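You operate a simulated robot arm through the tools that you are given. There is no shell and no other tool. Be economical: measure what you need, move in short steps, check, and stop when the job is done.

You run a simulated two-armed robot. Do the job below in one go: nothing can be reset, and whatever is moved stays where it is left.

JOB
On the grey table, fold the blue cloth in half, so that its two short edges meet.

It is judged by the outcome, as a careful person would: the job done as asked, and still so three seconds after it is handed in. It fails if anything else is knocked over, pushed out of place, dropped, spilled or broken. Flat cloth is picked up by pressing the open fingertips on it (5 to 10 N) and closing them slowly along it; thin cloth reads only 2 to 8 mm in the jaws.

ROBOT AND FRAMES
Two 6-joint arms with two-finger parallel grippers on one trunk, on a base that drives. Base frame: it is fixed to the floor where the robot stands at the start and does not move with it; the origin is under the middle of the robot, x ahead of it, y to its left, z up; the surface under the hand at the start is at about z = 750. Lengths are in mm, angles in rad, forces in N, time in s.
The left shoulder is at the start at [280, 185, 930], the right one opposite. With the tool pointing down near the work surface each hand reaches from about 560 to 940 mm from the robot's upright axis, wherever it stands, measured 20 degrees to its own side. Places, roughly: grey table [1100, -100, 800]. Payload 1.57 kg a hand.
The TCP of each hand is the grasp point between the finger pads, 30 mm short of the fingertips. In the tool frame z runs along the fingers and y along their closing line. Largest opening 80 mm; finger width 17, thickness 12; the body of the gripper, 40 by 82 mm, starts 80 mm behind the TCP.
Orientation is that of the tool frame in the base frame, as a unit quaternion [w, x, y, z]. With the fingers straight down and closing along the base's y, the tool's x points along the base's -x, its y along +y and its z along -z.

CONTROLS
- The arms move only by the tool step_arm. It takes "left_plan", "right_plan" or both (then of equal length, played together; a hand with none holds still); each is a list of rows, each an object of numbers (a shift or turn left out is 0, a gripper value left out holds the last): "wx", "wy", "wz": the turn, a rotation vector about the tool's x, y, z in rad; "x", "y", "z": the shift along the tool's x, y, z in cm; "hand": the finger opening in cm, from 0 to 8. In form: [{"wx": .., "wy": .., "wz": .., "x": .., "y": .., "z": .., "hand": ..}, ...]. A call has 1 to 12 rows; each row shifts and turns the commanded pose from where the row before left it, along the tool's axes as they then stand. Rows are played at 5 a second. More than 50 mm and 0.15 rad between two rows, or a gripper value outside its range, and nothing of the call is played. Where a pose cannot be reached the arm comes as near as it can. A force on the tool above 40 N (or 10 N above the force at the start of the call, whichever is more), or a blocked arm, ends the call early, and 0.2 s more pass. Each finger travels about 153 mm/s and halts on what it meets, pressing with about 26 N; the grip force reading is that of the motor and also rises with nothing between the fingers. The clock runs only during rows and for 0.2 s after the last one: add rows that do not move to give the fingers time. It gives the time, the measured TCP pose, the force on the tool (base axes), the opening and the grip force at its end, in the units of the frame above (readings bear some noise), with the torque about the TCP (base axes, N m) and any sound that the robot's microphone picked up, and new pictures: "pictures" is both (left out), scene, wrist or none (wrist: the cameras of the hands that moved).
- Cameras (640 x 400 px; columns grow to the right, rows downward): "scene" is now at [229.4, -29.7, 1364.2]; the picture's right is [-0.39, -0.92, 0.00], its down [-0.79, 0.33, -0.52] and it looks along [0.48, -0.20, -0.86] (base axes); focal length 254 px, centre (320, 200). "left" rides on the left gripper at [72, 7, -122] in its tool frame; the picture's right is [-0.09, 1.00, 0.00], its down [-0.84, -0.08, -0.54] and it looks along [-0.54, -0.05, 0.84] (tool axes); focal length 238 px, centre (320, 200). "right" rides on the right gripper at [72, -7, -122] in its tool frame; the picture's right is [0.09, 1.00, 0.00], its down [-0.84, 0.08, -0.54] and it looks along [-0.54, 0.05, 0.84] (tool axes); focal length 238 px, centre (320, 200). There is no depth. A picture from a camera that has moved, and an enlarged one, comes with that camera's place and axes in the base frame and with its lens. The place of the scene camera against the robot may be out by one fixed shift of up to 18 mm in any direction.
- lift_body(by): slides the trunk up (or, below 0, down) by that many mm; the arms and the scene camera ride with it, the base frame stays. It gives what a move gives, with no picture.
- base_move(legs): drives the robot by 1 to 6 legs, each [ahead, turn to the left] in mm and rad, along the robot's own axes; the way and the turn of a leg run together, so that a leg with both is an arc; at most 1500 mm and 3.142 rad a leg. The arms and the cameras ride along, it lands a little off, and it stops where it bumps. It gives what a move gives, and a new picture of the scene camera.
- turn_head(pan, tilt): turns the head with the scene camera to pan (to the left, within 1.501 rad either way) and tilt (down, from -0.506 to 1.204), counted from straight ahead of the robot. It gives what a move gives, and a new picture of the scene camera.
- inspect(camera, box): a new picture of the part [left, top, right, bottom] of that camera's present view, enlarged. The clock stands still meanwhile.
- finish_job(): hands the job in; it is judged then, once.

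Work in short steps. Places have to be worked out from the pictures, the camera data and where the tool is seen: move nearer, look again, correct. Check each grasp and each placing, and mend what went wrong. You have 120 turns and 260 pictures in all, those below and enlarged ones among them. Open the grippers and draw the arms clear of the work before you hand the job in, unless the task says otherwise; then end with one line.

The tools are called as name(argument=value, ...) on one line, values as JSON. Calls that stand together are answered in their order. step_arm: Moves the arms, as the interface text tells. Its arguments: {"type":"object","properties":{"left_plan":{"type":"array"},"right_plan":{"type":"array"},"pictures":{"type":"string","enum":["both","scene","wrist","none"]}},"required":[]} The other tools are called the same way: lift_body (by) slides the trunk up or down; base_move (legs) drives the base; turn_head (pan, tilt) turns the head that bears the scene camera; inspect (camera, box) takes an enlarged picture of a part of a camera's view; finish_job () hands the job in.

At the start:

```text
clock: 0.0
left_eef_pos: [602.9, 131.5, 989.5]
left_tcp_rot: [0.0, 0.0, 1.0, 0.0]
left_contact_force: [0.4, 0.4, -0.5]
left_moment: [0.01, 0.0, -0.02]
left_grip_width: 79.9
left_gripper_force: 0.1
right_eef_pos: [505.1, -340.0, 962.5]
right_tcp_rot: [0.0, 0.0, 1.0, -0.001]
right_contact_force: [-0.8, -0.1, 0.1]
right_moment: [0.0, 0.01, -0.01]
right_grip_width: 80.0
right_gripper_force: 0.0
trunk travel left (down, up): [-625.0, 365.0]
robot x, y, heading: [-4.3, 0.0, -0.001]
head pan, tilt: [-0.4, 1.026]
```

scene: 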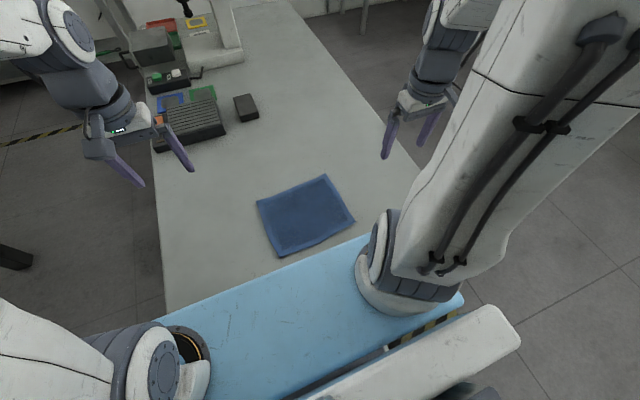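
right: 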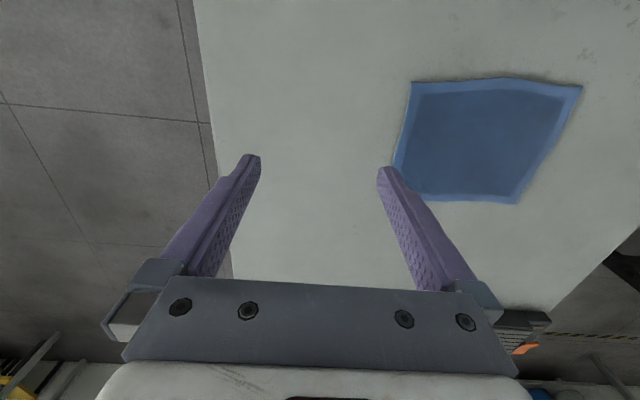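
left: 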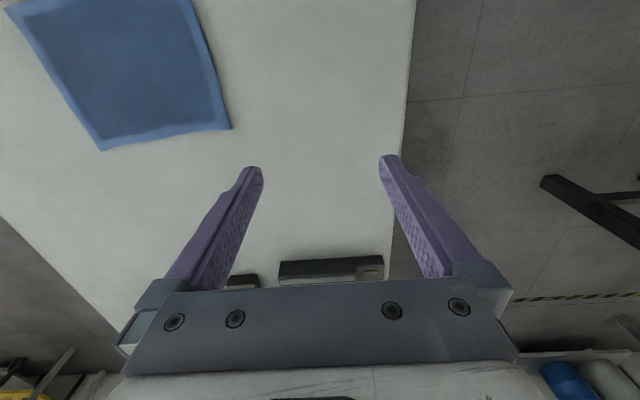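

The cloth's corners come out near A(623,-1), B(635,-217), C(460,-228), D(445,-9), so the short edges run along x at y≈-5 and y≈-222. That is too close for the arms, and a fold along y from here would cross them. I'll look around to see whether I can drive to the table's right side.

turn_head(pan=-1.2, tilt=0.6)

turn_head(pan=-0.5, tilt=0.5)

turn_head(pan=0, tilt=1.2)

```text
clock: 1.1
left_eef_pos: [603.5, 130.8, 989.7]
left_tcp_rot: [0.001, -0.001, 1.0, -0.001]
left_contact_force: [-1.0, -0.3, 0.0]
left_moment: [0.0, 0.03, 0.04]
left_grip_width: 79.9
left_gripper_force: 0.1
right_eef_pos: [505.3, -341.3, 962.2]
right_tcp_rot: [0.0, 0.001, 1.0, -0.001]
right_contact_force: [0.9, 0.5, -0.5]
right_moment: [-0.01, -0.02, 0.01]
right_grip_width: 80.2
right_gripper_force: 0.0
trunk travel left (down, up): [-625.0, 365.0]
robot x, y, heading: [1.8, 0.7, 0.001]
head pan, tilt: [-1.201, 0.6]
camera scene: at [198.7, -85.6, 1397.9], right [-0.93, -0.36, 0.0], down [-0.2, 0.53, -0.82], along [0.3, -0.77, -0.57], focal length 254 px, centre (320, 200)
```

scene: 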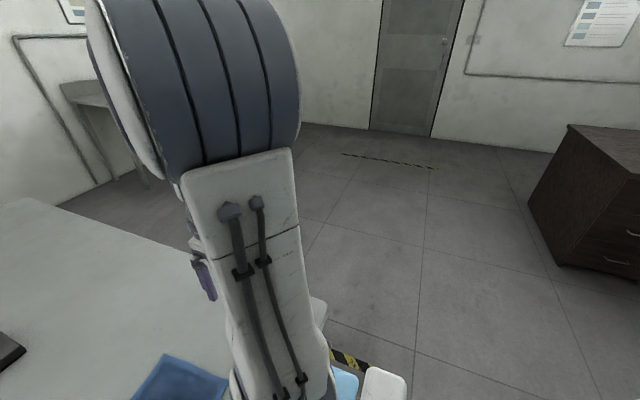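

```text
clock: 2.2
left_eef_pos: [602.6, 130.9, 989.8]
left_tcp_rot: [0.0, 0.0, 1.0, 0.0]
left_contact_force: [0.0, 0.1, 0.5]
left_moment: [0.01, 0.01, -0.02]
left_grip_width: 80.1
left_gripper_force: 0.0
right_eef_pos: [505.7, -341.0, 962.8]
right_tcp_rot: [0.0, 0.0, 1.0, 0.0]
right_contact_force: [0.6, -0.2, 1.0]
right_moment: [0.01, 0.01, -0.02]
right_grip_width: 80.0
right_gripper_force: 0.1
trunk travel left (down, up): [-625.0, 365.0]
robot x, y, heading: [1.1, 0.5, -0.002]
head pan, tilt: [-0.499, 0.499]
camera scene: at [246.6, -46.9, 1407.0], right [-0.48, -0.88, 0.0], down [-0.42, 0.23, -0.88], along [0.77, -0.42, -0.48], focal length 254 px, centre (320, 200)
```

scene: 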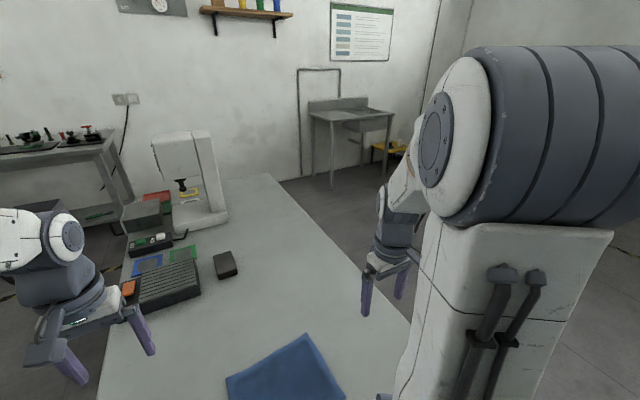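

```text
clock: 3.3
left_eef_pos: [602.4, 130.8, 989.2]
left_tcp_rot: [0.0, -0.001, 1.0, 0.0]
left_contact_force: [0.3, 0.3, 0.0]
left_moment: [-0.02, -0.05, -0.01]
left_grip_width: 80.2
left_gripper_force: 0.1
right_eef_pos: [504.8, -341.4, 962.7]
right_tcp_rot: [0.0, 0.0, 1.0, 0.0]
right_contact_force: [0.7, 0.3, -0.4]
right_moment: [-0.05, 0.01, 0.0]
right_grip_width: 79.9
right_gripper_force: 0.0
trunk travel left (down, up): [-625.0, 365.0]
robot x, y, heading: [0.5, -1.3, 0.003]
head pan, tilt: [0.0, 1.201]
camera scene: at [222.7, -3.3, 1353.4], right [0.0, -1.0, 0.0], down [-0.93, 0.0, -0.36], along [0.36, 0.0, -0.93], focal length 254 px, centre (320, 200)
```

scene: 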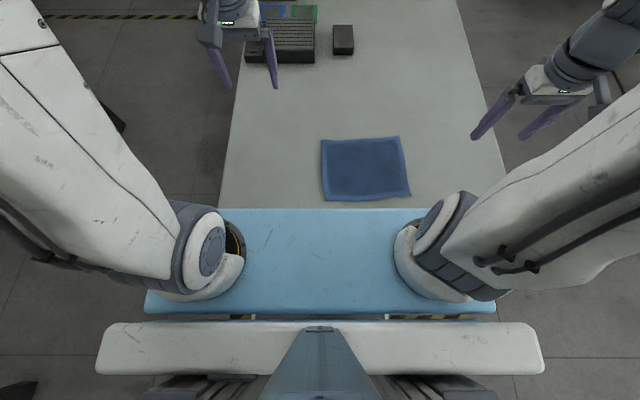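

The right side of the table is open floor. I'll back off and drive round it, keeping clear of the table during the turns.

base_move(legs=[[-350, 0], [0, -1.571], [1200, 0], [0, 1.571], [890, 0]])

```text
clock: 23.2
left_eef_pos: [1124.5, -1052.4, 991.1]
left_tcp_rot: [0.0, -0.01, 1.0, 0.0]
left_contact_force: [-0.2, 0.0, 0.2]
left_moment: [0.03, -0.01, -0.01]
left_grip_width: 80.0
left_gripper_force: 0.1
right_eef_pos: [1035.8, -1525.9, 962.1]
right_tcp_rot: [0.0, -0.01, 1.0, 0.0]
right_contact_force: [-0.3, -0.3, 0.7]
right_moment: [0.01, 0.0, 0.03]
right_grip_width: 79.8
right_gripper_force: 0.0
trunk travel left (down, up): [-625.0, 365.0]
robot x, y, heading: [520.7, -1198.2, 0.025]
head pan, tilt: [0.0, 1.201]
camera scene: at [746.1, -1194.9, 1353.4], right [0.02, -1.0, 0.0], down [-0.93, -0.02, -0.36], along [0.36, 0.01, -0.93], focal length 254 px, centre (320, 200)
```

scene: 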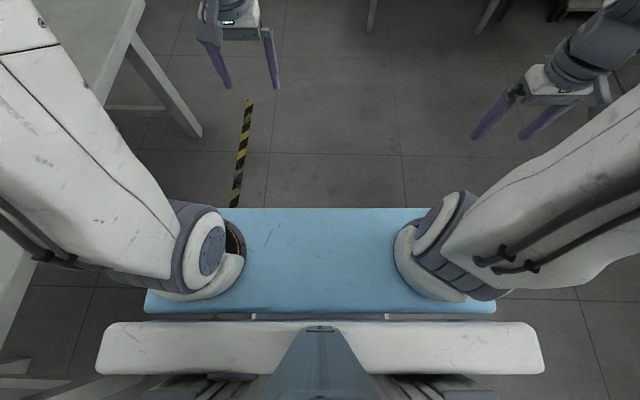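

The robot is at (521,-1198), clear of everything. I'll turn it to face the table and go in.

base_move(legs=[[0, 1.546], [230, 0]])

turn_head(pan=0, tilt=0.85)

```text
clock: 28.7
left_eef_pos: [398.3, -359.8, 989.9]
left_tcp_rot: [0.0, -0.704, 0.71, 0.0]
left_contact_force: [-0.8, -1.0, 0.8]
left_moment: [0.01, 0.02, 0.02]
left_grip_width: 80.0
left_gripper_force: 0.1
right_eef_pos: [869.1, -462.9, 962.5]
right_tcp_rot: [0.0, -0.705, 0.709, -0.001]
right_contact_force: [-1.1, -0.3, 0.6]
right_moment: [0.02, -0.03, 0.0]
right_grip_width: 80.0
right_gripper_force: 0.0
trunk travel left (down, up): [-625.0, 365.0]
robot x, y, heading: [527.4, -964.0, 1.559]
head pan, tilt: [0.0, 1.201]
camera scene: at [533.3, -752.1, 1353.4], right [1.0, -0.01, 0.0], down [-0.01, -0.93, -0.36], along [0.0, 0.36, -0.93], focal length 254 px, centre (320, 200)
```

scene: 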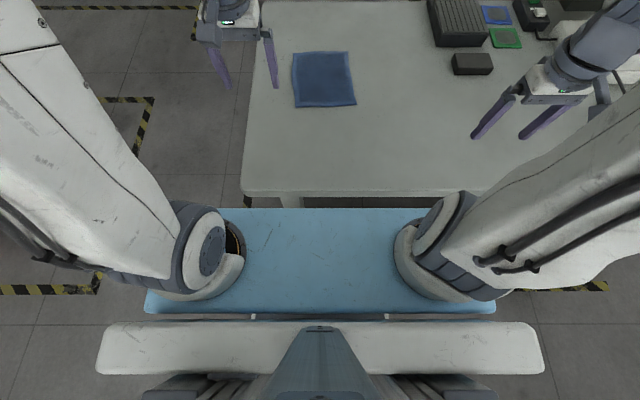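

```text
clock: 29.5
left_eef_pos: [399.0, -360.9, 989.6]
left_tcp_rot: [0.0, -0.705, 0.709, 0.0]
left_contact_force: [-0.5, 0.3, 0.4]
left_moment: [0.04, 0.0, -0.01]
left_grip_width: 80.0
left_gripper_force: 0.0
right_eef_pos: [868.5, -461.9, 960.5]
right_tcp_rot: [0.0, -0.705, 0.709, -0.001]
right_contact_force: [-0.7, 0.1, 1.2]
right_moment: [0.01, -0.03, 0.01]
right_grip_width: 80.0
right_gripper_force: 0.1
trunk travel left (down, up): [-625.0, 365.0]
robot x, y, heading: [524.8, -966.0, 1.561]
head pan, tilt: [0.0, 0.85]
camera scene: at [533.4, -729.6, 1377.0], right [1.0, -0.01, 0.0], down [-0.01, -0.75, -0.66], along [0.0, 0.66, -0.75], focal length 254 px, centre (320, 200)
```

scene: 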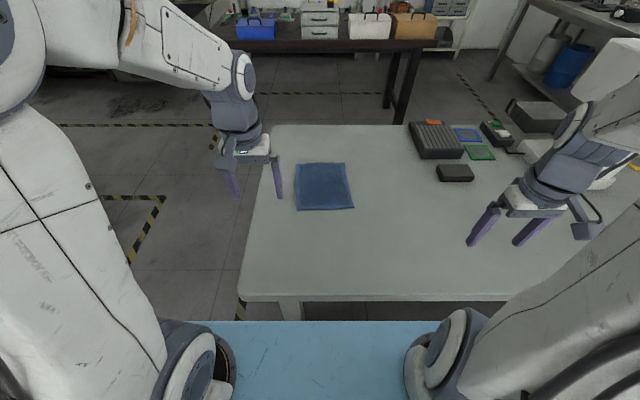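

The robot now faces the cloth squarely. My plan is to grip the far short edge (AD) near both corners, with the closing line across the edge, and fold it toward the robot onto the near edge. First I'll drive 60 mm closer and turn both tools by 90°.

base_move(legs=[[60, 0]])

step_arm(left_plan=[{"wz": 0.15}, {"wz": 0.15}, {"wz": 0.15}, {"wz": 0.15}, {"wz": 0.15}, {"wz": 0.15}, {"wz": 0.15}, {"wz": 0.15}, {"wz": 0.15}, {"wz": 0.15, "hand": 3}, {"wz": 0.02}], right_plan=[{"wz": -0.15}, {"wz": -0.15}, {"wz": -0.15}, {"wz": -0.15}, {"wz": -0.15}, {"wz": -0.15}, {"wz": -0.15}, {"wz": -0.15}, {"wz": -0.15}, {"wz": -0.15, "hand": 3}, {"wz": -0.12}])

```text
clock: 30.5
left_eef_pos: [398.8, -300.5, 990.6]
left_tcp_rot: [0.0, -0.704, 0.71, 0.0]
left_contact_force: [0.7, -0.2, 0.2]
left_moment: [0.01, 0.0, 0.02]
left_grip_width: 79.8
left_gripper_force: 0.1
right_eef_pos: [869.6, -401.2, 961.6]
right_tcp_rot: [0.0, -0.705, 0.709, 0.001]
right_contact_force: [-0.2, -0.7, -0.5]
right_moment: [0.04, -0.01, 0.0]
right_grip_width: 80.0
right_gripper_force: 0.0
trunk travel left (down, up): [-625.0, 365.0]
robot x, y, heading: [525.8, -903.7, 1.565]
head pan, tilt: [0.0, 0.85]
camera scene: at [533.8, -669.0, 1377.2], right [1.0, -0.01, 0.0], down [-0.01, -0.75, -0.66], along [0.0, 0.66, -0.75], focal length 254 px, centre (320, 200)
```

scene: 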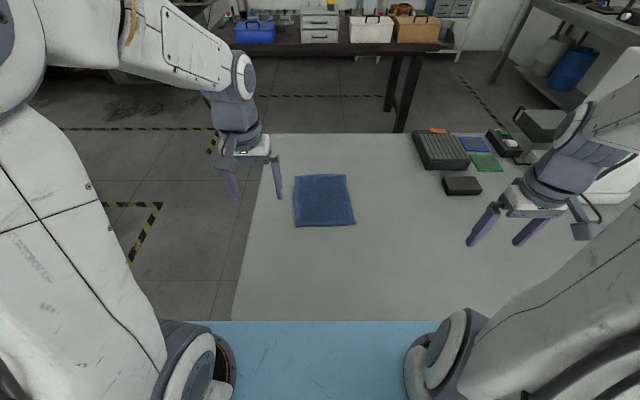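

```text
clock: 32.9
left_eef_pos: [397.8, -300.0, 990.6]
left_tcp_rot: [0.0, -0.021, 1.0, 0.0]
left_contact_force: [-0.8, -0.2, 0.3]
left_moment: [0.02, -0.02, -0.02]
left_grip_width: 30.0
left_gripper_force: 0.0
right_eef_pos: [870.0, -401.8, 963.4]
right_tcp_rot: [0.001, 1.0, 0.022, 0.0]
right_contact_force: [-0.5, -0.6, 0.1]
right_moment: [0.02, -0.01, 0.01]
right_grip_width: 30.0
right_gripper_force: 0.0
trunk travel left (down, up): [-625.0, 365.0]
robot x, y, heading: [530.5, -901.5, 1.565]
head pan, tilt: [0.0, 0.85]
camera scene: at [533.8, -668.6, 1377.1], right [1.0, -0.01, 0.0], down [-0.01, -0.75, -0.66], along [0.0, 0.66, -0.75], focal length 254 px, centre (320, 200)
camera right: at [941.7, -393.1, 1084.4], right [0.14, -0.99, 0.0], down [-0.83, -0.11, 0.54], along [-0.54, -0.07, -0.84], focal length 238 px, centre (320, 200)
camera left: at [326.0, -296.7, 1111.6], right [0.05, 1.0, 0.0], down [0.84, -0.04, 0.54], along [0.54, -0.03, -0.84], focal length 238 px, centre (320, 200)
```

scene: 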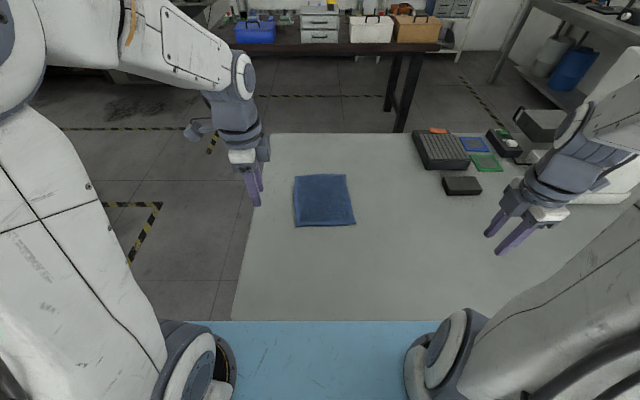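
right: 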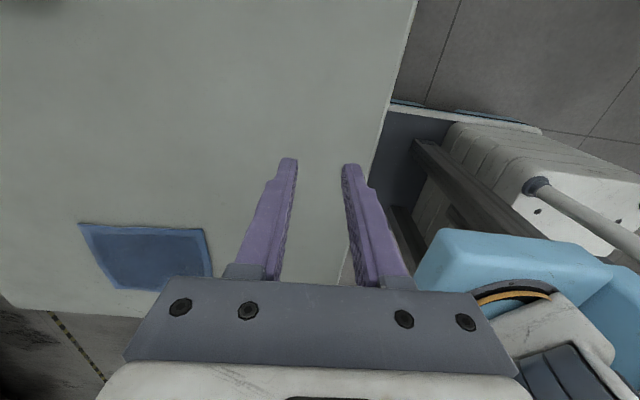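
left: 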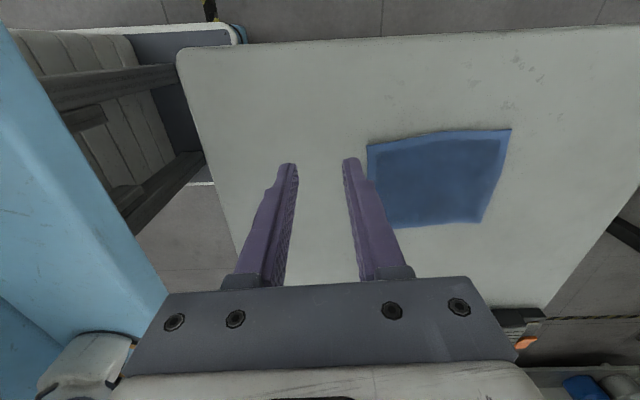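

The left wrist camera gives D(446,-14), A(624,-1) and C(461,-230), which agrees with my earlier estimates. I'll move both hands over the far edge, 22 mm in from each corner, at z≈850.

step_arm(left_plan=[{"x": -0.808, "y": 2.77, "z": 1.4}, {"x": -0.808, "y": 2.77, "z": 1.4}, {"x": -0.808, "y": 2.77, "z": 1.4}, {"x": -0.808, "y": 2.77, "z": 1.4}, {"x": -0.808, "y": 2.77, "z": 1.4}, {"x": -0.808, "y": 2.77, "z": 1.4}, {"x": -0.808, "y": 2.77, "z": 1.4}, {"x": -0.808, "y": 2.77, "z": 1.4}, {"x": -0.808, "y": 2.77, "z": 1.4}, {"x": -0.808, "y": 2.77, "z": 1.4}, {}], right_plan=[{"x": -2.518, "y": -4.028, "z": 1.13}, {"x": -2.518, "y": -4.028, "z": 1.13}, {"x": -2.518, "y": -4.028, "z": 1.13}, {"x": -2.518, "y": -4.028, "z": 1.13}, {"x": -2.518, "y": -4.028, "z": 1.13}, {"x": -2.518, "y": -4.028, "z": 1.13}, {"x": -2.518, "y": -4.028, "z": 1.13}, {"x": -2.518, "y": -4.028, "z": 1.13}, {"x": -2.518, "y": -4.028, "z": 1.13}, {"x": -2.518, "y": -4.028, "z": 1.13}, {}])

```text
clock: 35.3
left_eef_pos: [465.6, -20.2, 848.6]
left_tcp_rot: [0.0, -0.022, 1.0, -0.001]
left_contact_force: [-0.1, 0.7, -0.2]
left_moment: [-0.04, 0.0, 0.0]
left_grip_width: 30.2
left_gripper_force: 0.0
right_eef_pos: [604.5, -13.7, 848.3]
right_tcp_rot: [0.002, 1.0, 0.021, 0.0]
right_contact_force: [-0.2, -0.4, 0.0]
right_moment: [0.0, -0.03, 0.02]
right_grip_width: 30.1
right_gripper_force: 0.1
right hand out of reach, approached as far as the arm can: row 10
trunk travel left (down, up): [-625.0, 365.0]
robot x, y, heading: [526.3, -905.5, 1.566]
head pan, tilt: [0.0, 0.85]
camera scene: at [533.7, -668.2, 1376.9], right [1.0, -0.01, 0.0], down [-0.01, -0.75, -0.66], along [0.0, 0.66, -0.75], focal length 254 px, centre (320, 200)
camera right: at [675.5, -5.4, 970.2], right [0.13, -0.99, 0.0], down [-0.83, -0.11, 0.54], along [-0.54, -0.07, -0.84], focal length 238 px, centre (320, 200)
camera left: at [392.9, -17.5, 970.2], right [0.05, 1.0, 0.0], down [0.84, -0.04, 0.54], along [0.54, -0.03, -0.84], focal length 238 px, centre (320, 200)
```

scene: 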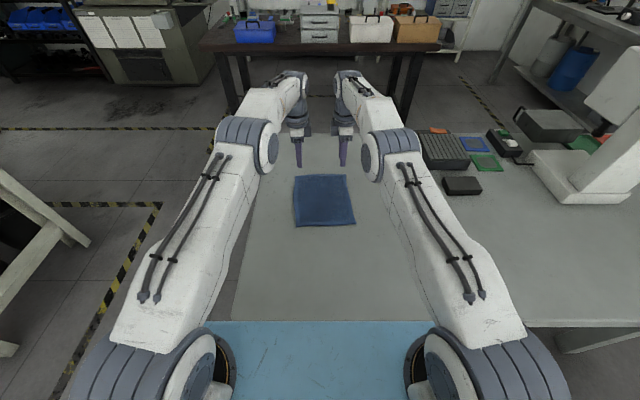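
right: 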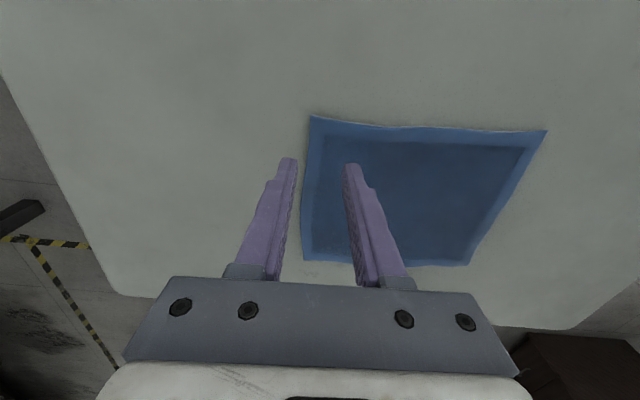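
left: 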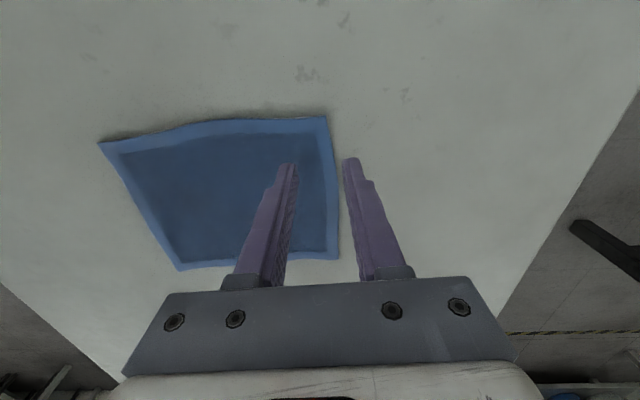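

The right hand is at its reach limit. I'll move the base forward 45 mm and shift both hands back by the same amount.

base_move(legs=[[45, 0]])

step_arm(left_plan=[{"y": -2.4}, {"y": -2.4}, {"z": 1.5}, {"z": 1.5}, {}], right_plan=[{"y": 2.3}, {"y": 2.3}, {"z": 1.5}, {"z": 1.5}, {}], pictures="wrist")

```text
clock: 36.2
left_eef_pos: [466.7, 24.6, 849.3]
left_tcp_rot: [-0.001, -0.022, 1.0, -0.001]
left_contact_force: [0.1, 0.3, -0.1]
left_moment: [0.01, 0.03, 0.0]
left_grip_width: 30.1
left_gripper_force: 0.1
right_eef_pos: [604.4, 32.0, 850.3]
right_tcp_rot: [0.001, 1.0, 0.021, 0.0]
right_contact_force: [0.3, -0.1, 0.6]
right_moment: [0.02, -0.01, 0.02]
right_grip_width: 30.0
right_gripper_force: 0.0
trunk travel left (down, up): [-625.0, 365.0]
robot x, y, heading: [526.3, -863.3, 1.562]
head pan, tilt: [0.0, 0.85]
camera scene: at [534.3, -623.7, 1377.1], right [1.0, -0.01, 0.0], down [-0.01, -0.75, -0.66], along [0.01, 0.66, -0.75], focal length 254 px, centre (320, 200)
```

scene: 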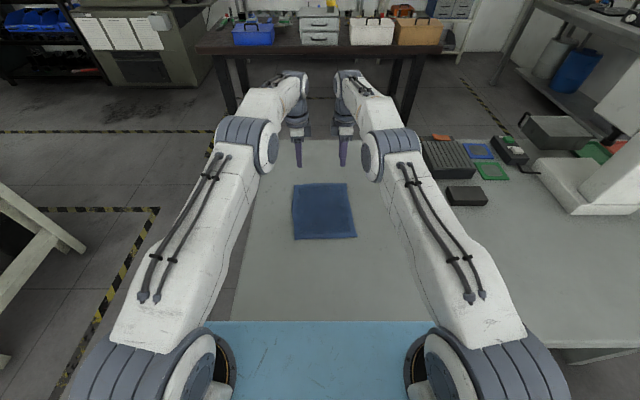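

```text
clock: 37.4
left_eef_pos: [470.5, -21.1, 820.5]
left_tcp_rot: [0.0, -0.021, 1.0, 0.0]
left_contact_force: [-0.3, 0.3, -1.1]
left_moment: [-0.01, 0.01, -0.02]
left_grip_width: 29.8
left_gripper_force: 0.0
right_eef_pos: [608.1, -14.4, 817.9]
right_tcp_rot: [0.0, 1.0, 0.021, 0.0]
right_contact_force: [-0.5, -0.2, 1.1]
right_moment: [0.0, 0.02, 0.01]
right_grip_width: 30.0
right_gripper_force: 0.1
trunk travel left (down, up): [-625.0, 365.0]
robot x, y, heading: [527.8, -859.0, 1.563]
head pan, tilt: [0.0, 0.85]
camera right: at [679.1, -6.7, 939.9], right [0.13, -0.99, 0.0], down [-0.83, -0.11, 0.54], along [-0.54, -0.07, -0.84], focal length 238 px, centre (320, 200)
camera left: at [397.4, -19.9, 940.5], right [0.05, 1.0, 0.0], down [0.84, -0.04, 0.54], along [0.54, -0.03, -0.84], focal length 238 px, centre (320, 200)
```

right: 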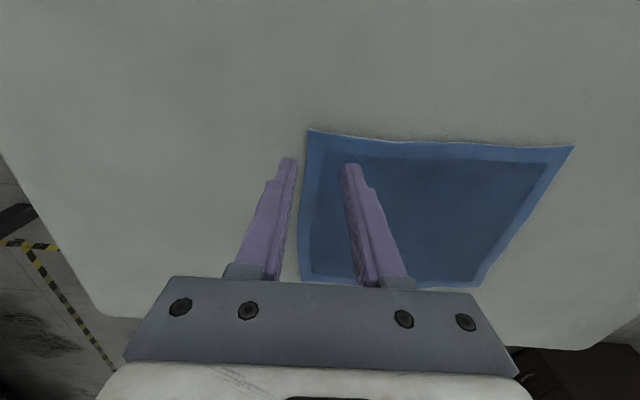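
left: 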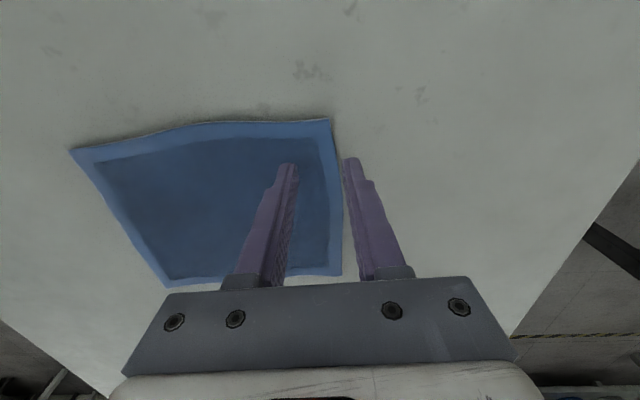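

Both hands straddle the far edge correctly, with the outer finger just off the cloth. I'll descend toward contact.

step_arm(left_plan=[{"z": 1.2}, {"z": 1.2}, {"z": 0.8}, {"z": 0.3}, {"z": 0.2}, {}], right_plan=[{"z": 1.2}, {"z": 1.2}, {"z": 0.6}, {"z": 0.3}, {"z": 0.2}, {}], pictures="none")

```text
clock: 38.8
left_eef_pos: [468.8, -22.3, 783.6]
left_tcp_rot: [0.001, -0.022, 1.0, -0.001]
left_contact_force: [1.3, -0.1, 1.8]
left_moment: [-0.07, -0.02, 0.01]
left_grip_width: 29.8
left_gripper_force: 0.0
right_eef_pos: [606.8, -13.9, 783.4]
right_tcp_rot: [0.001, 1.0, 0.021, 0.0]
right_contact_force: [-0.1, 0.3, 1.8]
right_moment: [-0.03, 0.0, -0.04]
right_grip_width: 30.0
right_gripper_force: 0.3
trunk travel left (down, up): [-625.0, 365.0]
robot x, y, heading: [525.5, -858.6, 1.566]
head pan, tilt: [0.0, 0.85]
```

Contact is beginning near z≈783, at about 2 N. I'll press a little further.

step_arm(left_plan=[{"z": 0.15}, {"z": 0.15}, {}], right_plan=[{"z": 0.15}, {"z": 0.15}, {}], pictures="wrist")

```text
clock: 39.6
left_eef_pos: [469.1, -22.3, 782.8]
left_tcp_rot: [0.001, -0.022, 1.0, 0.002]
left_contact_force: [3.8, 1.0, 18.0]
left_moment: [-0.36, -0.09, 0.06]
left_grip_width: 30.0
left_gripper_force: 0.0
right_eef_pos: [607.3, -14.3, 782.5]
right_tcp_rot: [-0.001, 1.0, 0.021, -0.001]
right_contact_force: [-1.4, -0.1, 11.5]
right_moment: [-0.24, -0.03, -0.04]
right_grip_width: 30.4
right_gripper_force: 0.4
trunk travel left (down, up): [-625.0, 365.0]
robot x, y, heading: [529.5, -862.2, 1.562]
head pan, tilt: [0.0, 0.85]
camera right: at [678.9, -6.1, 904.5], right [0.13, -0.99, 0.0], down [-0.83, -0.11, 0.54], along [-0.54, -0.07, -0.84], focal length 238 px, centre (320, 200)
camera left: at [396.3, -20.4, 903.8], right [0.05, 1.0, 0.0], down [0.84, -0.04, 0.54], along [0.54, -0.02, -0.84], focal length 238 px, centre (320, 200)
```

right: 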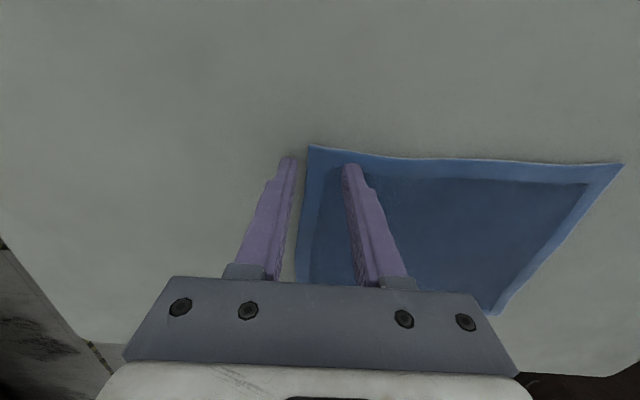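
left: 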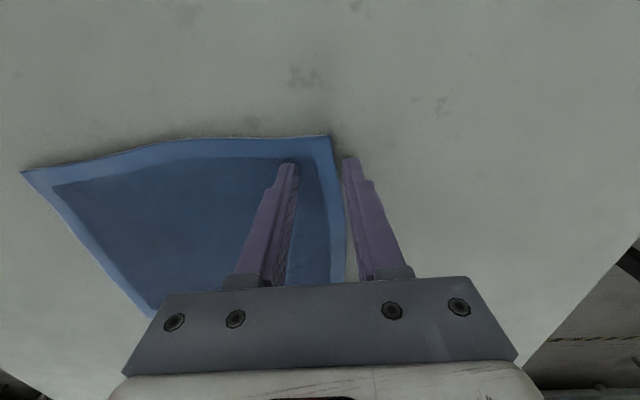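

The force is 18 N on the left and 11 N on the right. I'll ease the left slightly and close both hands slowly.

step_arm(left_plan=[{"z": -0.1, "hand": 2.8}, {"hand": 2.5}, {"hand": 2.2}, {"hand": 1.9}, {"hand": 1.6}, {"hand": 1.3}, {"hand": 1.0}, {"hand": 0.7}, {"hand": 0.4}, {"hand": 0.2}, {"hand": 0}, {}], right_plan=[{"hand": 2.8}, {"hand": 2.5}, {"hand": 2.2}, {"hand": 1.9}, {"hand": 1.6}, {"hand": 1.3}, {"hand": 1.0}, {"hand": 0.7}, {"hand": 0.4}, {"hand": 0.2}, {"hand": 0}, {}], pictures="wrist")

```text
clock: 42.2
left_eef_pos: [468.8, -23.2, 782.1]
left_tcp_rot: [0.0, -0.022, 1.0, 0.001]
left_contact_force: [0.6, -4.9, 19.3]
left_moment: [-0.3, -0.01, 0.02]
left_grip_width: 5.0
left_gripper_force: 25.1
right_eef_pos: [605.6, -15.2, 781.2]
right_tcp_rot: [-0.001, 1.0, 0.021, -0.001]
right_contact_force: [-0.3, -4.7, 23.7]
right_moment: [-0.31, -0.04, -0.01]
right_grip_width: 4.3
right_gripper_force: 24.9
trunk travel left (down, up): [-625.0, 365.0]
robot x, y, heading: [525.3, -857.6, 1.567]
head pan, tilt: [0.0, 0.85]
camera right: at [678.9, -7.0, 904.3], right [0.13, -0.99, 0.0], down [-0.83, -0.11, 0.54], along [-0.54, -0.07, -0.84], focal length 238 px, centre (320, 200)
camera left: at [396.6, -21.5, 903.9], right [0.05, 1.0, 0.0], down [0.84, -0.04, 0.54], along [0.54, -0.02, -0.84], focal length 238 px, centre (320, 200)
```

right: 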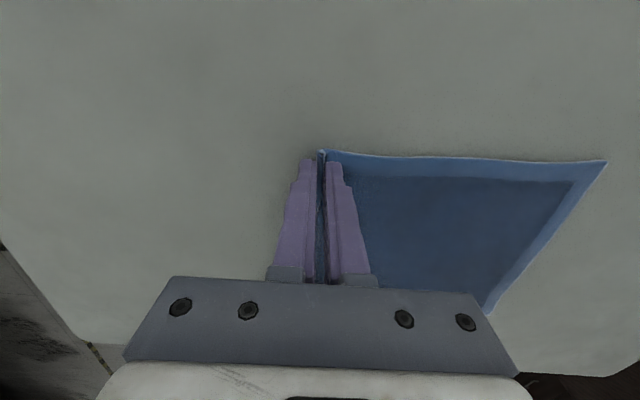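
left: 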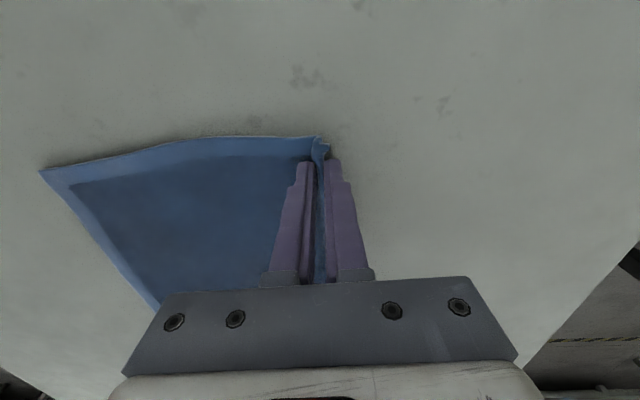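

Both hands have the edge pinched, at 5.0 and 4.3 mm, with the hem standing between the pads. I'll lift about 5 cm while moving slightly toward the robot and check.

step_arm(left_plan=[{"z": -0.8}, {"z": -1.2, "y": -0.5}, {"z": -1.5, "y": -1}, {"z": -1.5, "y": -1.5}, {}], right_plan=[{"z": -0.8}, {"z": -1.2, "y": 0.5}, {"z": -1.5, "y": 1}, {"z": -1.5, "y": 1.5}, {}])

```text
clock: 43.4
left_eef_pos: [470.5, -52.0, 830.5]
left_tcp_rot: [0.0, -0.021, 1.0, 0.001]
left_contact_force: [0.5, 0.4, 0.8]
left_moment: [0.01, 0.03, 0.02]
left_grip_width: 4.4
left_gripper_force: 24.6
right_eef_pos: [608.5, -43.8, 830.5]
right_tcp_rot: [0.001, 1.0, 0.021, 0.0]
right_contact_force: [-0.3, 0.3, -0.4]
right_moment: [-0.02, -0.01, 0.01]
right_grip_width: 4.0
right_gripper_force: 24.7
trunk travel left (down, up): [-625.0, 365.0]
robot x, y, heading: [526.0, -856.1, 1.562]
head pan, tilt: [0.0, 0.85]
camera scene: at [534.3, -623.6, 1377.1], right [1.0, -0.01, 0.0], down [-0.01, -0.75, -0.66], along [0.01, 0.66, -0.75], focal length 254 px, centre (320, 200)
camera right: at [679.5, -36.3, 952.9], right [0.13, -0.99, 0.0], down [-0.83, -0.11, 0.54], along [-0.54, -0.07, -0.84], focal length 238 px, centre (320, 200)
camera left: at [397.8, -49.7, 951.8], right [0.05, 1.0, 0.0], down [0.84, -0.04, 0.54], along [0.54, -0.03, -0.84], focal length 238 px, centre (320, 200)
```

scene: 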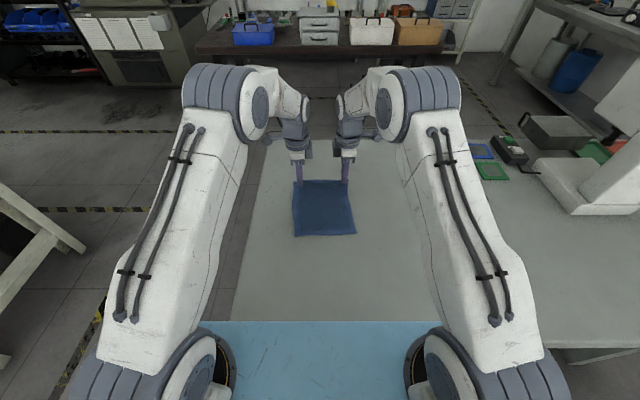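
right: 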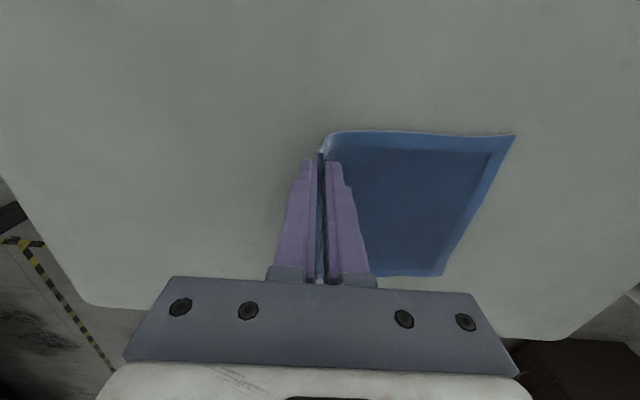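
left: 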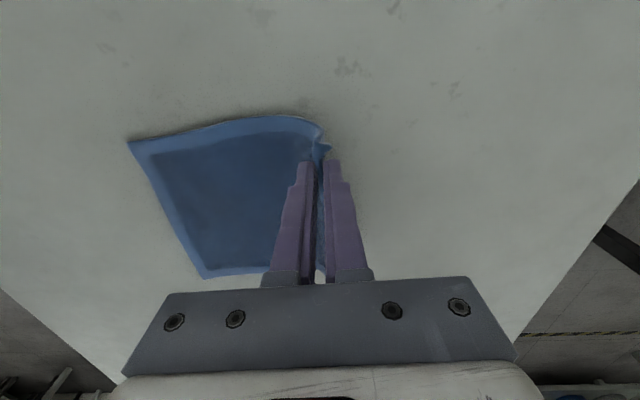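

Both corners are held and the cloth lifts evenly. Next I'll carry the edge in an arc toward the near edge, then pitch the fingers so they point away from the robot.

step_arm(left_plan=[{"y": -2, "z": -1.5, "x": -0.1}, {"y": -2, "z": -1.5, "x": -0.1}, {"y": -2.5, "z": -1.5, "x": -0.1}, {"y": -2.5, "x": -0.1}, {"y": -2.5, "z": 0.5, "x": -0.1}, {"y": -2.5, "z": 1}, {"wx": -0.15}, {"wx": -0.15}, {"wx": -0.15}, {"wx": -0.15}, {}], right_plan=[{"y": 2, "z": -1.5, "x": 0.1}, {"y": 2, "z": -1.5, "x": 0.1}, {"y": 2.5, "z": -1.5, "x": 0.1}, {"y": 2.5, "x": 0.1}, {"y": 2.5, "z": 0.5, "x": 0.1}, {"y": 2.5, "z": 1}, {"wx": 0.15}, {"wx": 0.15}, {"wx": 0.15}, {"wx": 0.15}, {}])

```text
clock: 45.8
left_eef_pos: [478.9, -194.0, 859.0]
left_tcp_rot: [-0.009, -0.023, 0.955, 0.295]
left_contact_force: [2.0, 0.8, 0.1]
left_moment: [-0.11, -0.02, -0.02]
left_grip_width: 3.8
left_gripper_force: 24.5
right_eef_pos: [632.4, -186.0, 859.8]
right_tcp_rot: [-0.226, 0.974, 0.012, 0.025]
right_contact_force: [-1.5, -0.1, 0.6]
right_moment: [0.01, 0.06, 0.03]
right_grip_width: 3.5
right_gripper_force: 24.5
right hand out of reach, approached as far as the arm can: row 9, 10
trunk travel left (down, up): [-625.0, 365.0]
robot x, y, heading: [527.0, -861.5, 1.565]
head pan, tilt: [0.0, 0.85]
camera scene: at [534.3, -623.5, 1377.1], right [1.0, -0.01, 0.0], down [-0.01, -0.75, -0.66], along [0.01, 0.66, -0.75], focal length 254 px, centre (320, 200)
camera right: at [700.0, -233.7, 976.0], right [0.13, -0.89, -0.43], down [-0.85, -0.32, 0.41], along [-0.5, 0.32, -0.8], focal length 238 px, centre (320, 200)
camera left: at [409.6, -261.4, 963.5], right [0.05, 0.83, 0.56], down [0.85, -0.33, 0.4], along [0.52, 0.46, -0.72], focal length 238 px, centre (320, 200)
```

scene: 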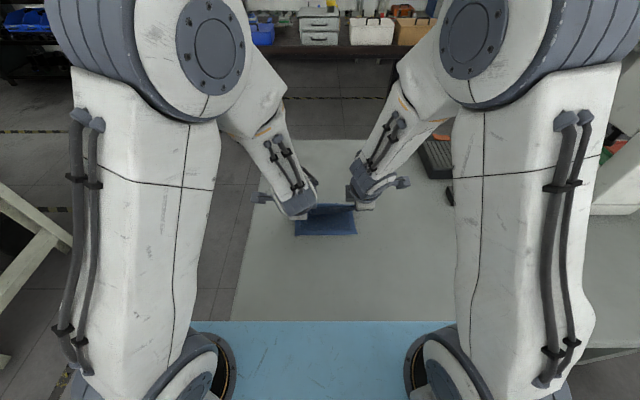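
right: 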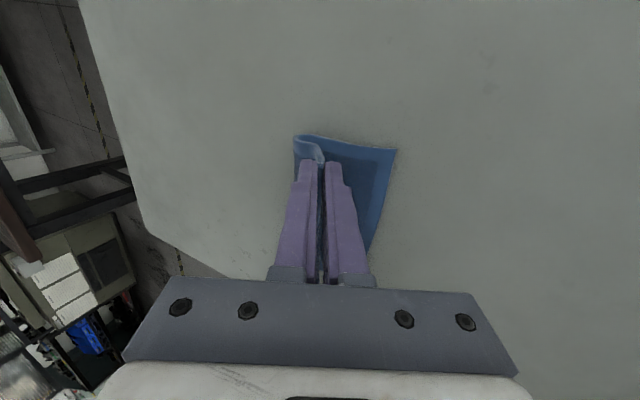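
left: 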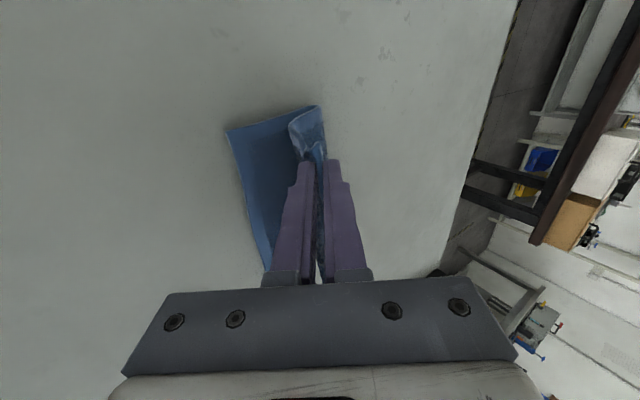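

At this pitch the right hand hit its limit and drifted outward 15 mm, pulling the cloth lightly. I'll take half the pitch back on both hands.

step_arm(left_plan=[{"wx": 0.15}, {"wx": 0.15}, {}], right_plan=[{"wx": -0.15}, {"wx": -0.15}, {}], pictures="wrist")

```text
clock: 46.6
left_eef_pos: [479.4, -193.8, 861.1]
left_tcp_rot: [-0.005, -0.022, 0.989, 0.149]
left_contact_force: [5.0, 0.5, -0.6]
left_moment: [0.08, -0.13, -0.08]
left_grip_width: 4.1
left_gripper_force: 25.3
right_eef_pos: [637.0, -183.8, 859.4]
right_tcp_rot: [-0.114, 0.993, 0.006, 0.036]
right_contact_force: [-5.2, -0.2, 0.9]
right_moment: [0.05, 0.15, 0.05]
right_grip_width: 3.6
right_gripper_force: 24.5
right hand out of reach, approached as far as the arm can: row 1
trunk travel left (down, up): [-625.0, 365.0]
robot x, y, heading: [522.5, -858.1, 1.565]
head pan, tilt: [0.0, 0.85]
camera right: at [701.2, -207.1, 985.1], right [0.11, -0.97, -0.22], down [-0.87, -0.2, 0.45], along [-0.48, 0.14, -0.87], focal length 238 px, centre (320, 200)
camera left: at [409.2, -227.0, 978.4], right [0.05, 0.96, 0.29], down [0.85, -0.19, 0.49], along [0.53, 0.22, -0.82], focal length 238 px, centre (320, 200)
```

right: 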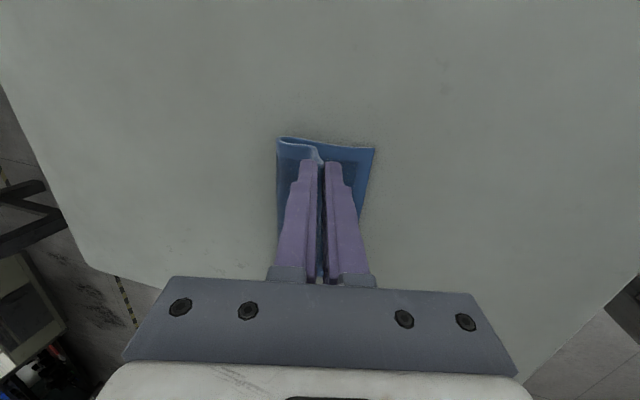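
left: 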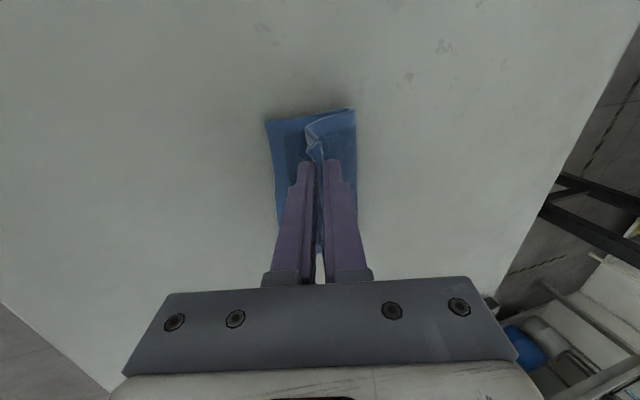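

The clamped command left the right hand at x=637 with a slight roll. I'll bring it back to relieve the pull on the cloth.

step_arm(right_plan=[{"x": -0.7, "wy": -0.035}, {"x": -0.7, "wy": -0.035}, {"x": -0.6}, {}])

```text
clock: 47.6
left_eef_pos: [481.4, -193.6, 860.6]
left_tcp_rot: [-0.004, -0.022, 0.989, 0.149]
left_contact_force: [-0.5, 0.5, -0.5]
left_moment: [0.07, 0.01, -0.03]
left_grip_width: 4.2
left_gripper_force: 24.8
right_eef_pos: [617.3, -183.8, 860.8]
right_tcp_rot: [-0.116, 0.993, 0.012, 0.0]
right_contact_force: [-0.7, 0.3, 0.5]
right_moment: [0.02, -0.02, 0.03]
right_grip_width: 3.4
right_gripper_force: 24.3
trunk travel left (down, up): [-625.0, 365.0]
robot x, y, heading: [527.1, -856.8, 1.567]
head pan, tilt: [0.0, 0.85]
camera scene: at [534.3, -623.5, 1377.1], right [1.0, -0.01, 0.0], down [-0.01, -0.75, -0.66], along [0.01, 0.66, -0.75], focal length 254 px, centre (320, 200)
camera right: at [688.6, -205.1, 980.6], right [0.12, -0.97, -0.23], down [-0.83, -0.22, 0.51], along [-0.54, 0.13, -0.83], focal length 238 px, centre (320, 200)
```

scene: 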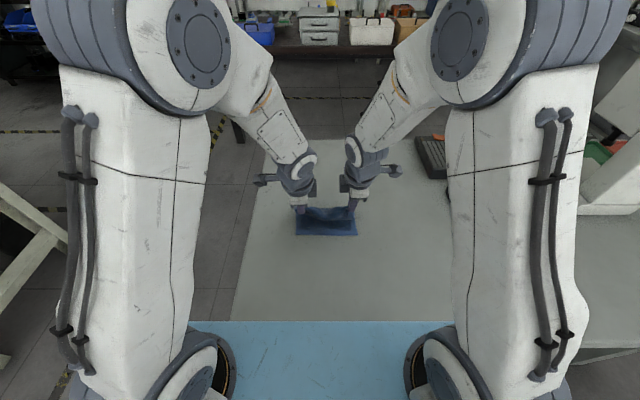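
right: 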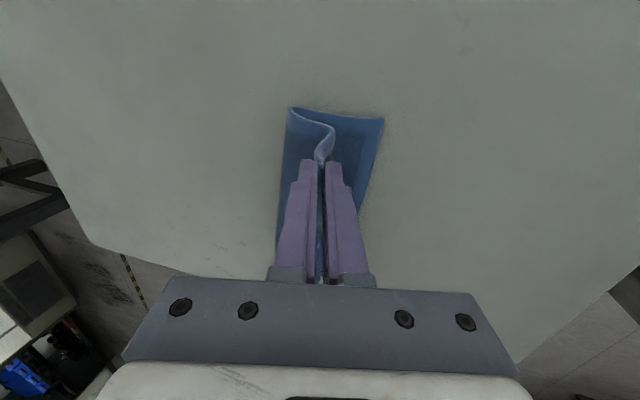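

The near corner B is still at (639,-217), so the bottom layer hasn't moved. I'll take a close look at how the hem sits in the jaws.

inspect(camera="right", box=[250, 90, 410, 190])

inspect(camera="left", box=[240, 90, 400, 190])

inspect(camera="scene", box=[260, 160, 388, 240])

```text
4.00 times, centred on (330, 140) of right
camera zoom: at [688.6, -205.1, 980.6], right [0.12, -0.97, -0.23], down [-0.83, -0.22, 0.51], along [-0.54, 0.13, -0.83], focal length 953 px, centre (280, 440)
```

zoom: 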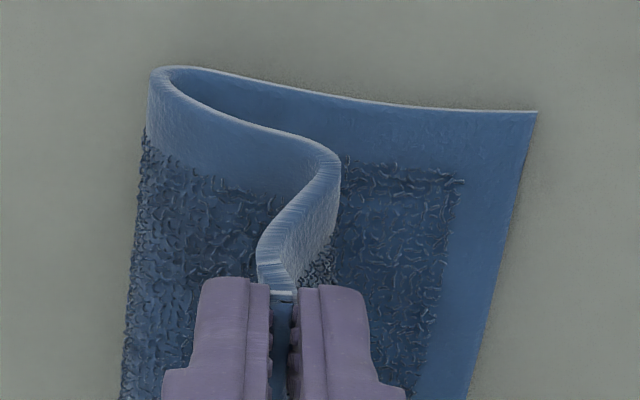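

```text
4.00 times, centred on (320, 140) of left
camera zoom: at [410.3, -227.0, 978.6], right [0.05, 0.95, 0.29], down [0.85, -0.2, 0.49], along [0.53, 0.22, -0.82], focal length 953 px, centre (320, 440)
```

zoom: 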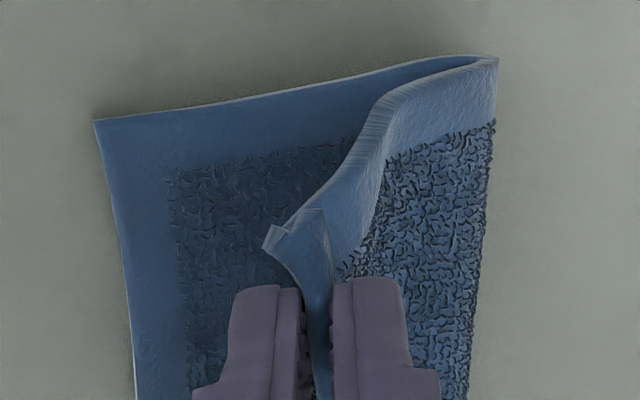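

```text
5.00 times, centred on (324, 200) of scene
camera zoom: at [534.3, -623.5, 1377.1], right [1.0, -0.01, 0.0], down [-0.01, -0.75, -0.66], along [0.01, 0.66, -0.75], focal length 1271 px, centre (300, 200)
```

zoom: 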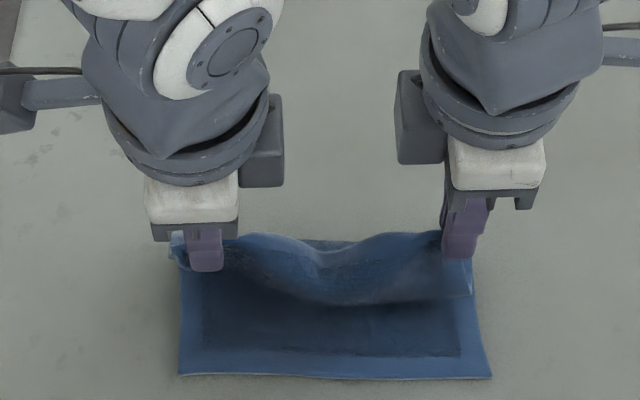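

The view shows thick cloth with a single layer of hem between the pads on both hands, which is clean. I'll lower both hands so the hem lands on the near edge.

step_arm(left_plan=[{"y": -0.73, "z": 1.0}, {"y": -0.73, "z": 1.0}, {"y": -0.73, "z": 1.0}, {"y": -0.73, "z": 1.0}, {"y": -0.73, "z": 1.0}, {"y": -0.5, "z": 0.7}, {}], right_plan=[{"y": 0.63, "z": 1.05}, {"y": 0.63, "z": 1.05}, {"y": 0.63, "z": 1.05}, {"y": 0.63, "z": 1.05}, {"y": 0.63, "z": 1.05}, {"y": 0.5, "z": 0.7}, {}])

inspect(camera="scene", box=[260, 165, 388, 245])

```text
clock: 49.2
left_eef_pos: [482.1, -214.6, 794.2]
left_tcp_rot: [-0.003, -0.022, 0.989, 0.148]
left_contact_force: [0.5, -1.2, 0.1]
left_moment: [0.04, 0.03, -0.03]
left_grip_width: 3.9
left_gripper_force: 24.8
right_eef_pos: [616.7, -205.6, 794.1]
right_tcp_rot: [-0.116, 0.993, 0.012, 0.0]
right_contact_force: [-0.4, 0.5, 1.9]
right_moment: [0.02, 0.06, 0.03]
right_grip_width: 3.2
right_gripper_force: 24.2
trunk travel left (down, up): [-625.0, 365.0]
robot x, y, heading: [523.9, -859.2, 1.563]
head pan, tilt: [0.0, 0.85]
camera scene: at [534.3, -623.5, 1377.1], right [1.0, -0.01, 0.0], down [-0.01, -0.75, -0.66], along [0.01, 0.66, -0.75], focal length 254 px, centre (320, 200)
camera right: at [688.9, -226.5, 914.4], right [0.12, -0.97, -0.23], down [-0.83, -0.22, 0.51], along [-0.54, 0.13, -0.83], focal length 238 px, centre (320, 200)
camera left: at [411.9, -249.1, 911.9], right [0.05, 0.95, 0.29], down [0.85, -0.2, 0.5], along [0.53, 0.22, -0.82], focal length 238 px, centre (320, 200)
```

scene: 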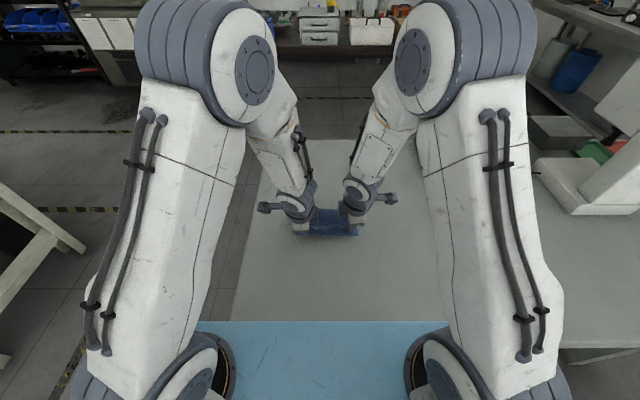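
right: 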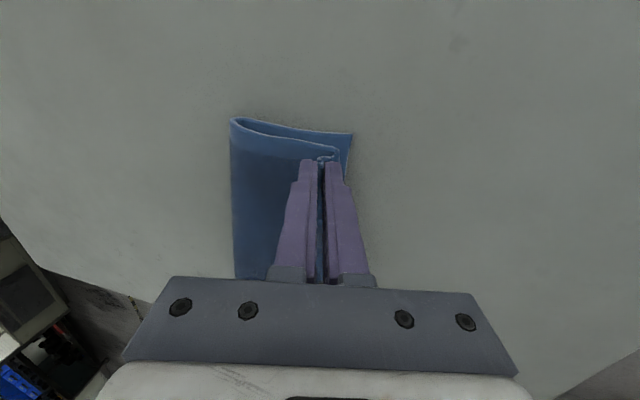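
left: 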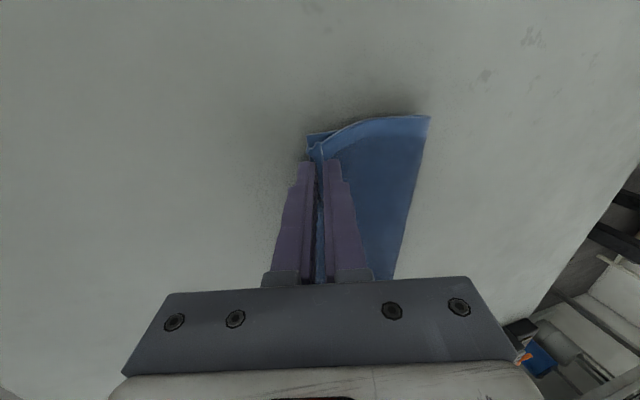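

```text
5.00 times, centred on (324, 205) of scene
camera zoom: at [534.3, -623.5, 1377.1], right [1.0, -0.01, 0.0], down [-0.01, -0.75, -0.66], along [0.01, 0.66, -0.75], focal length 1271 px, centre (300, 175)
```

zoom: 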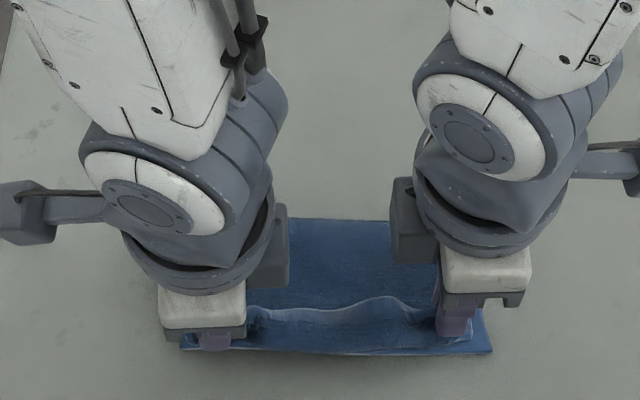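

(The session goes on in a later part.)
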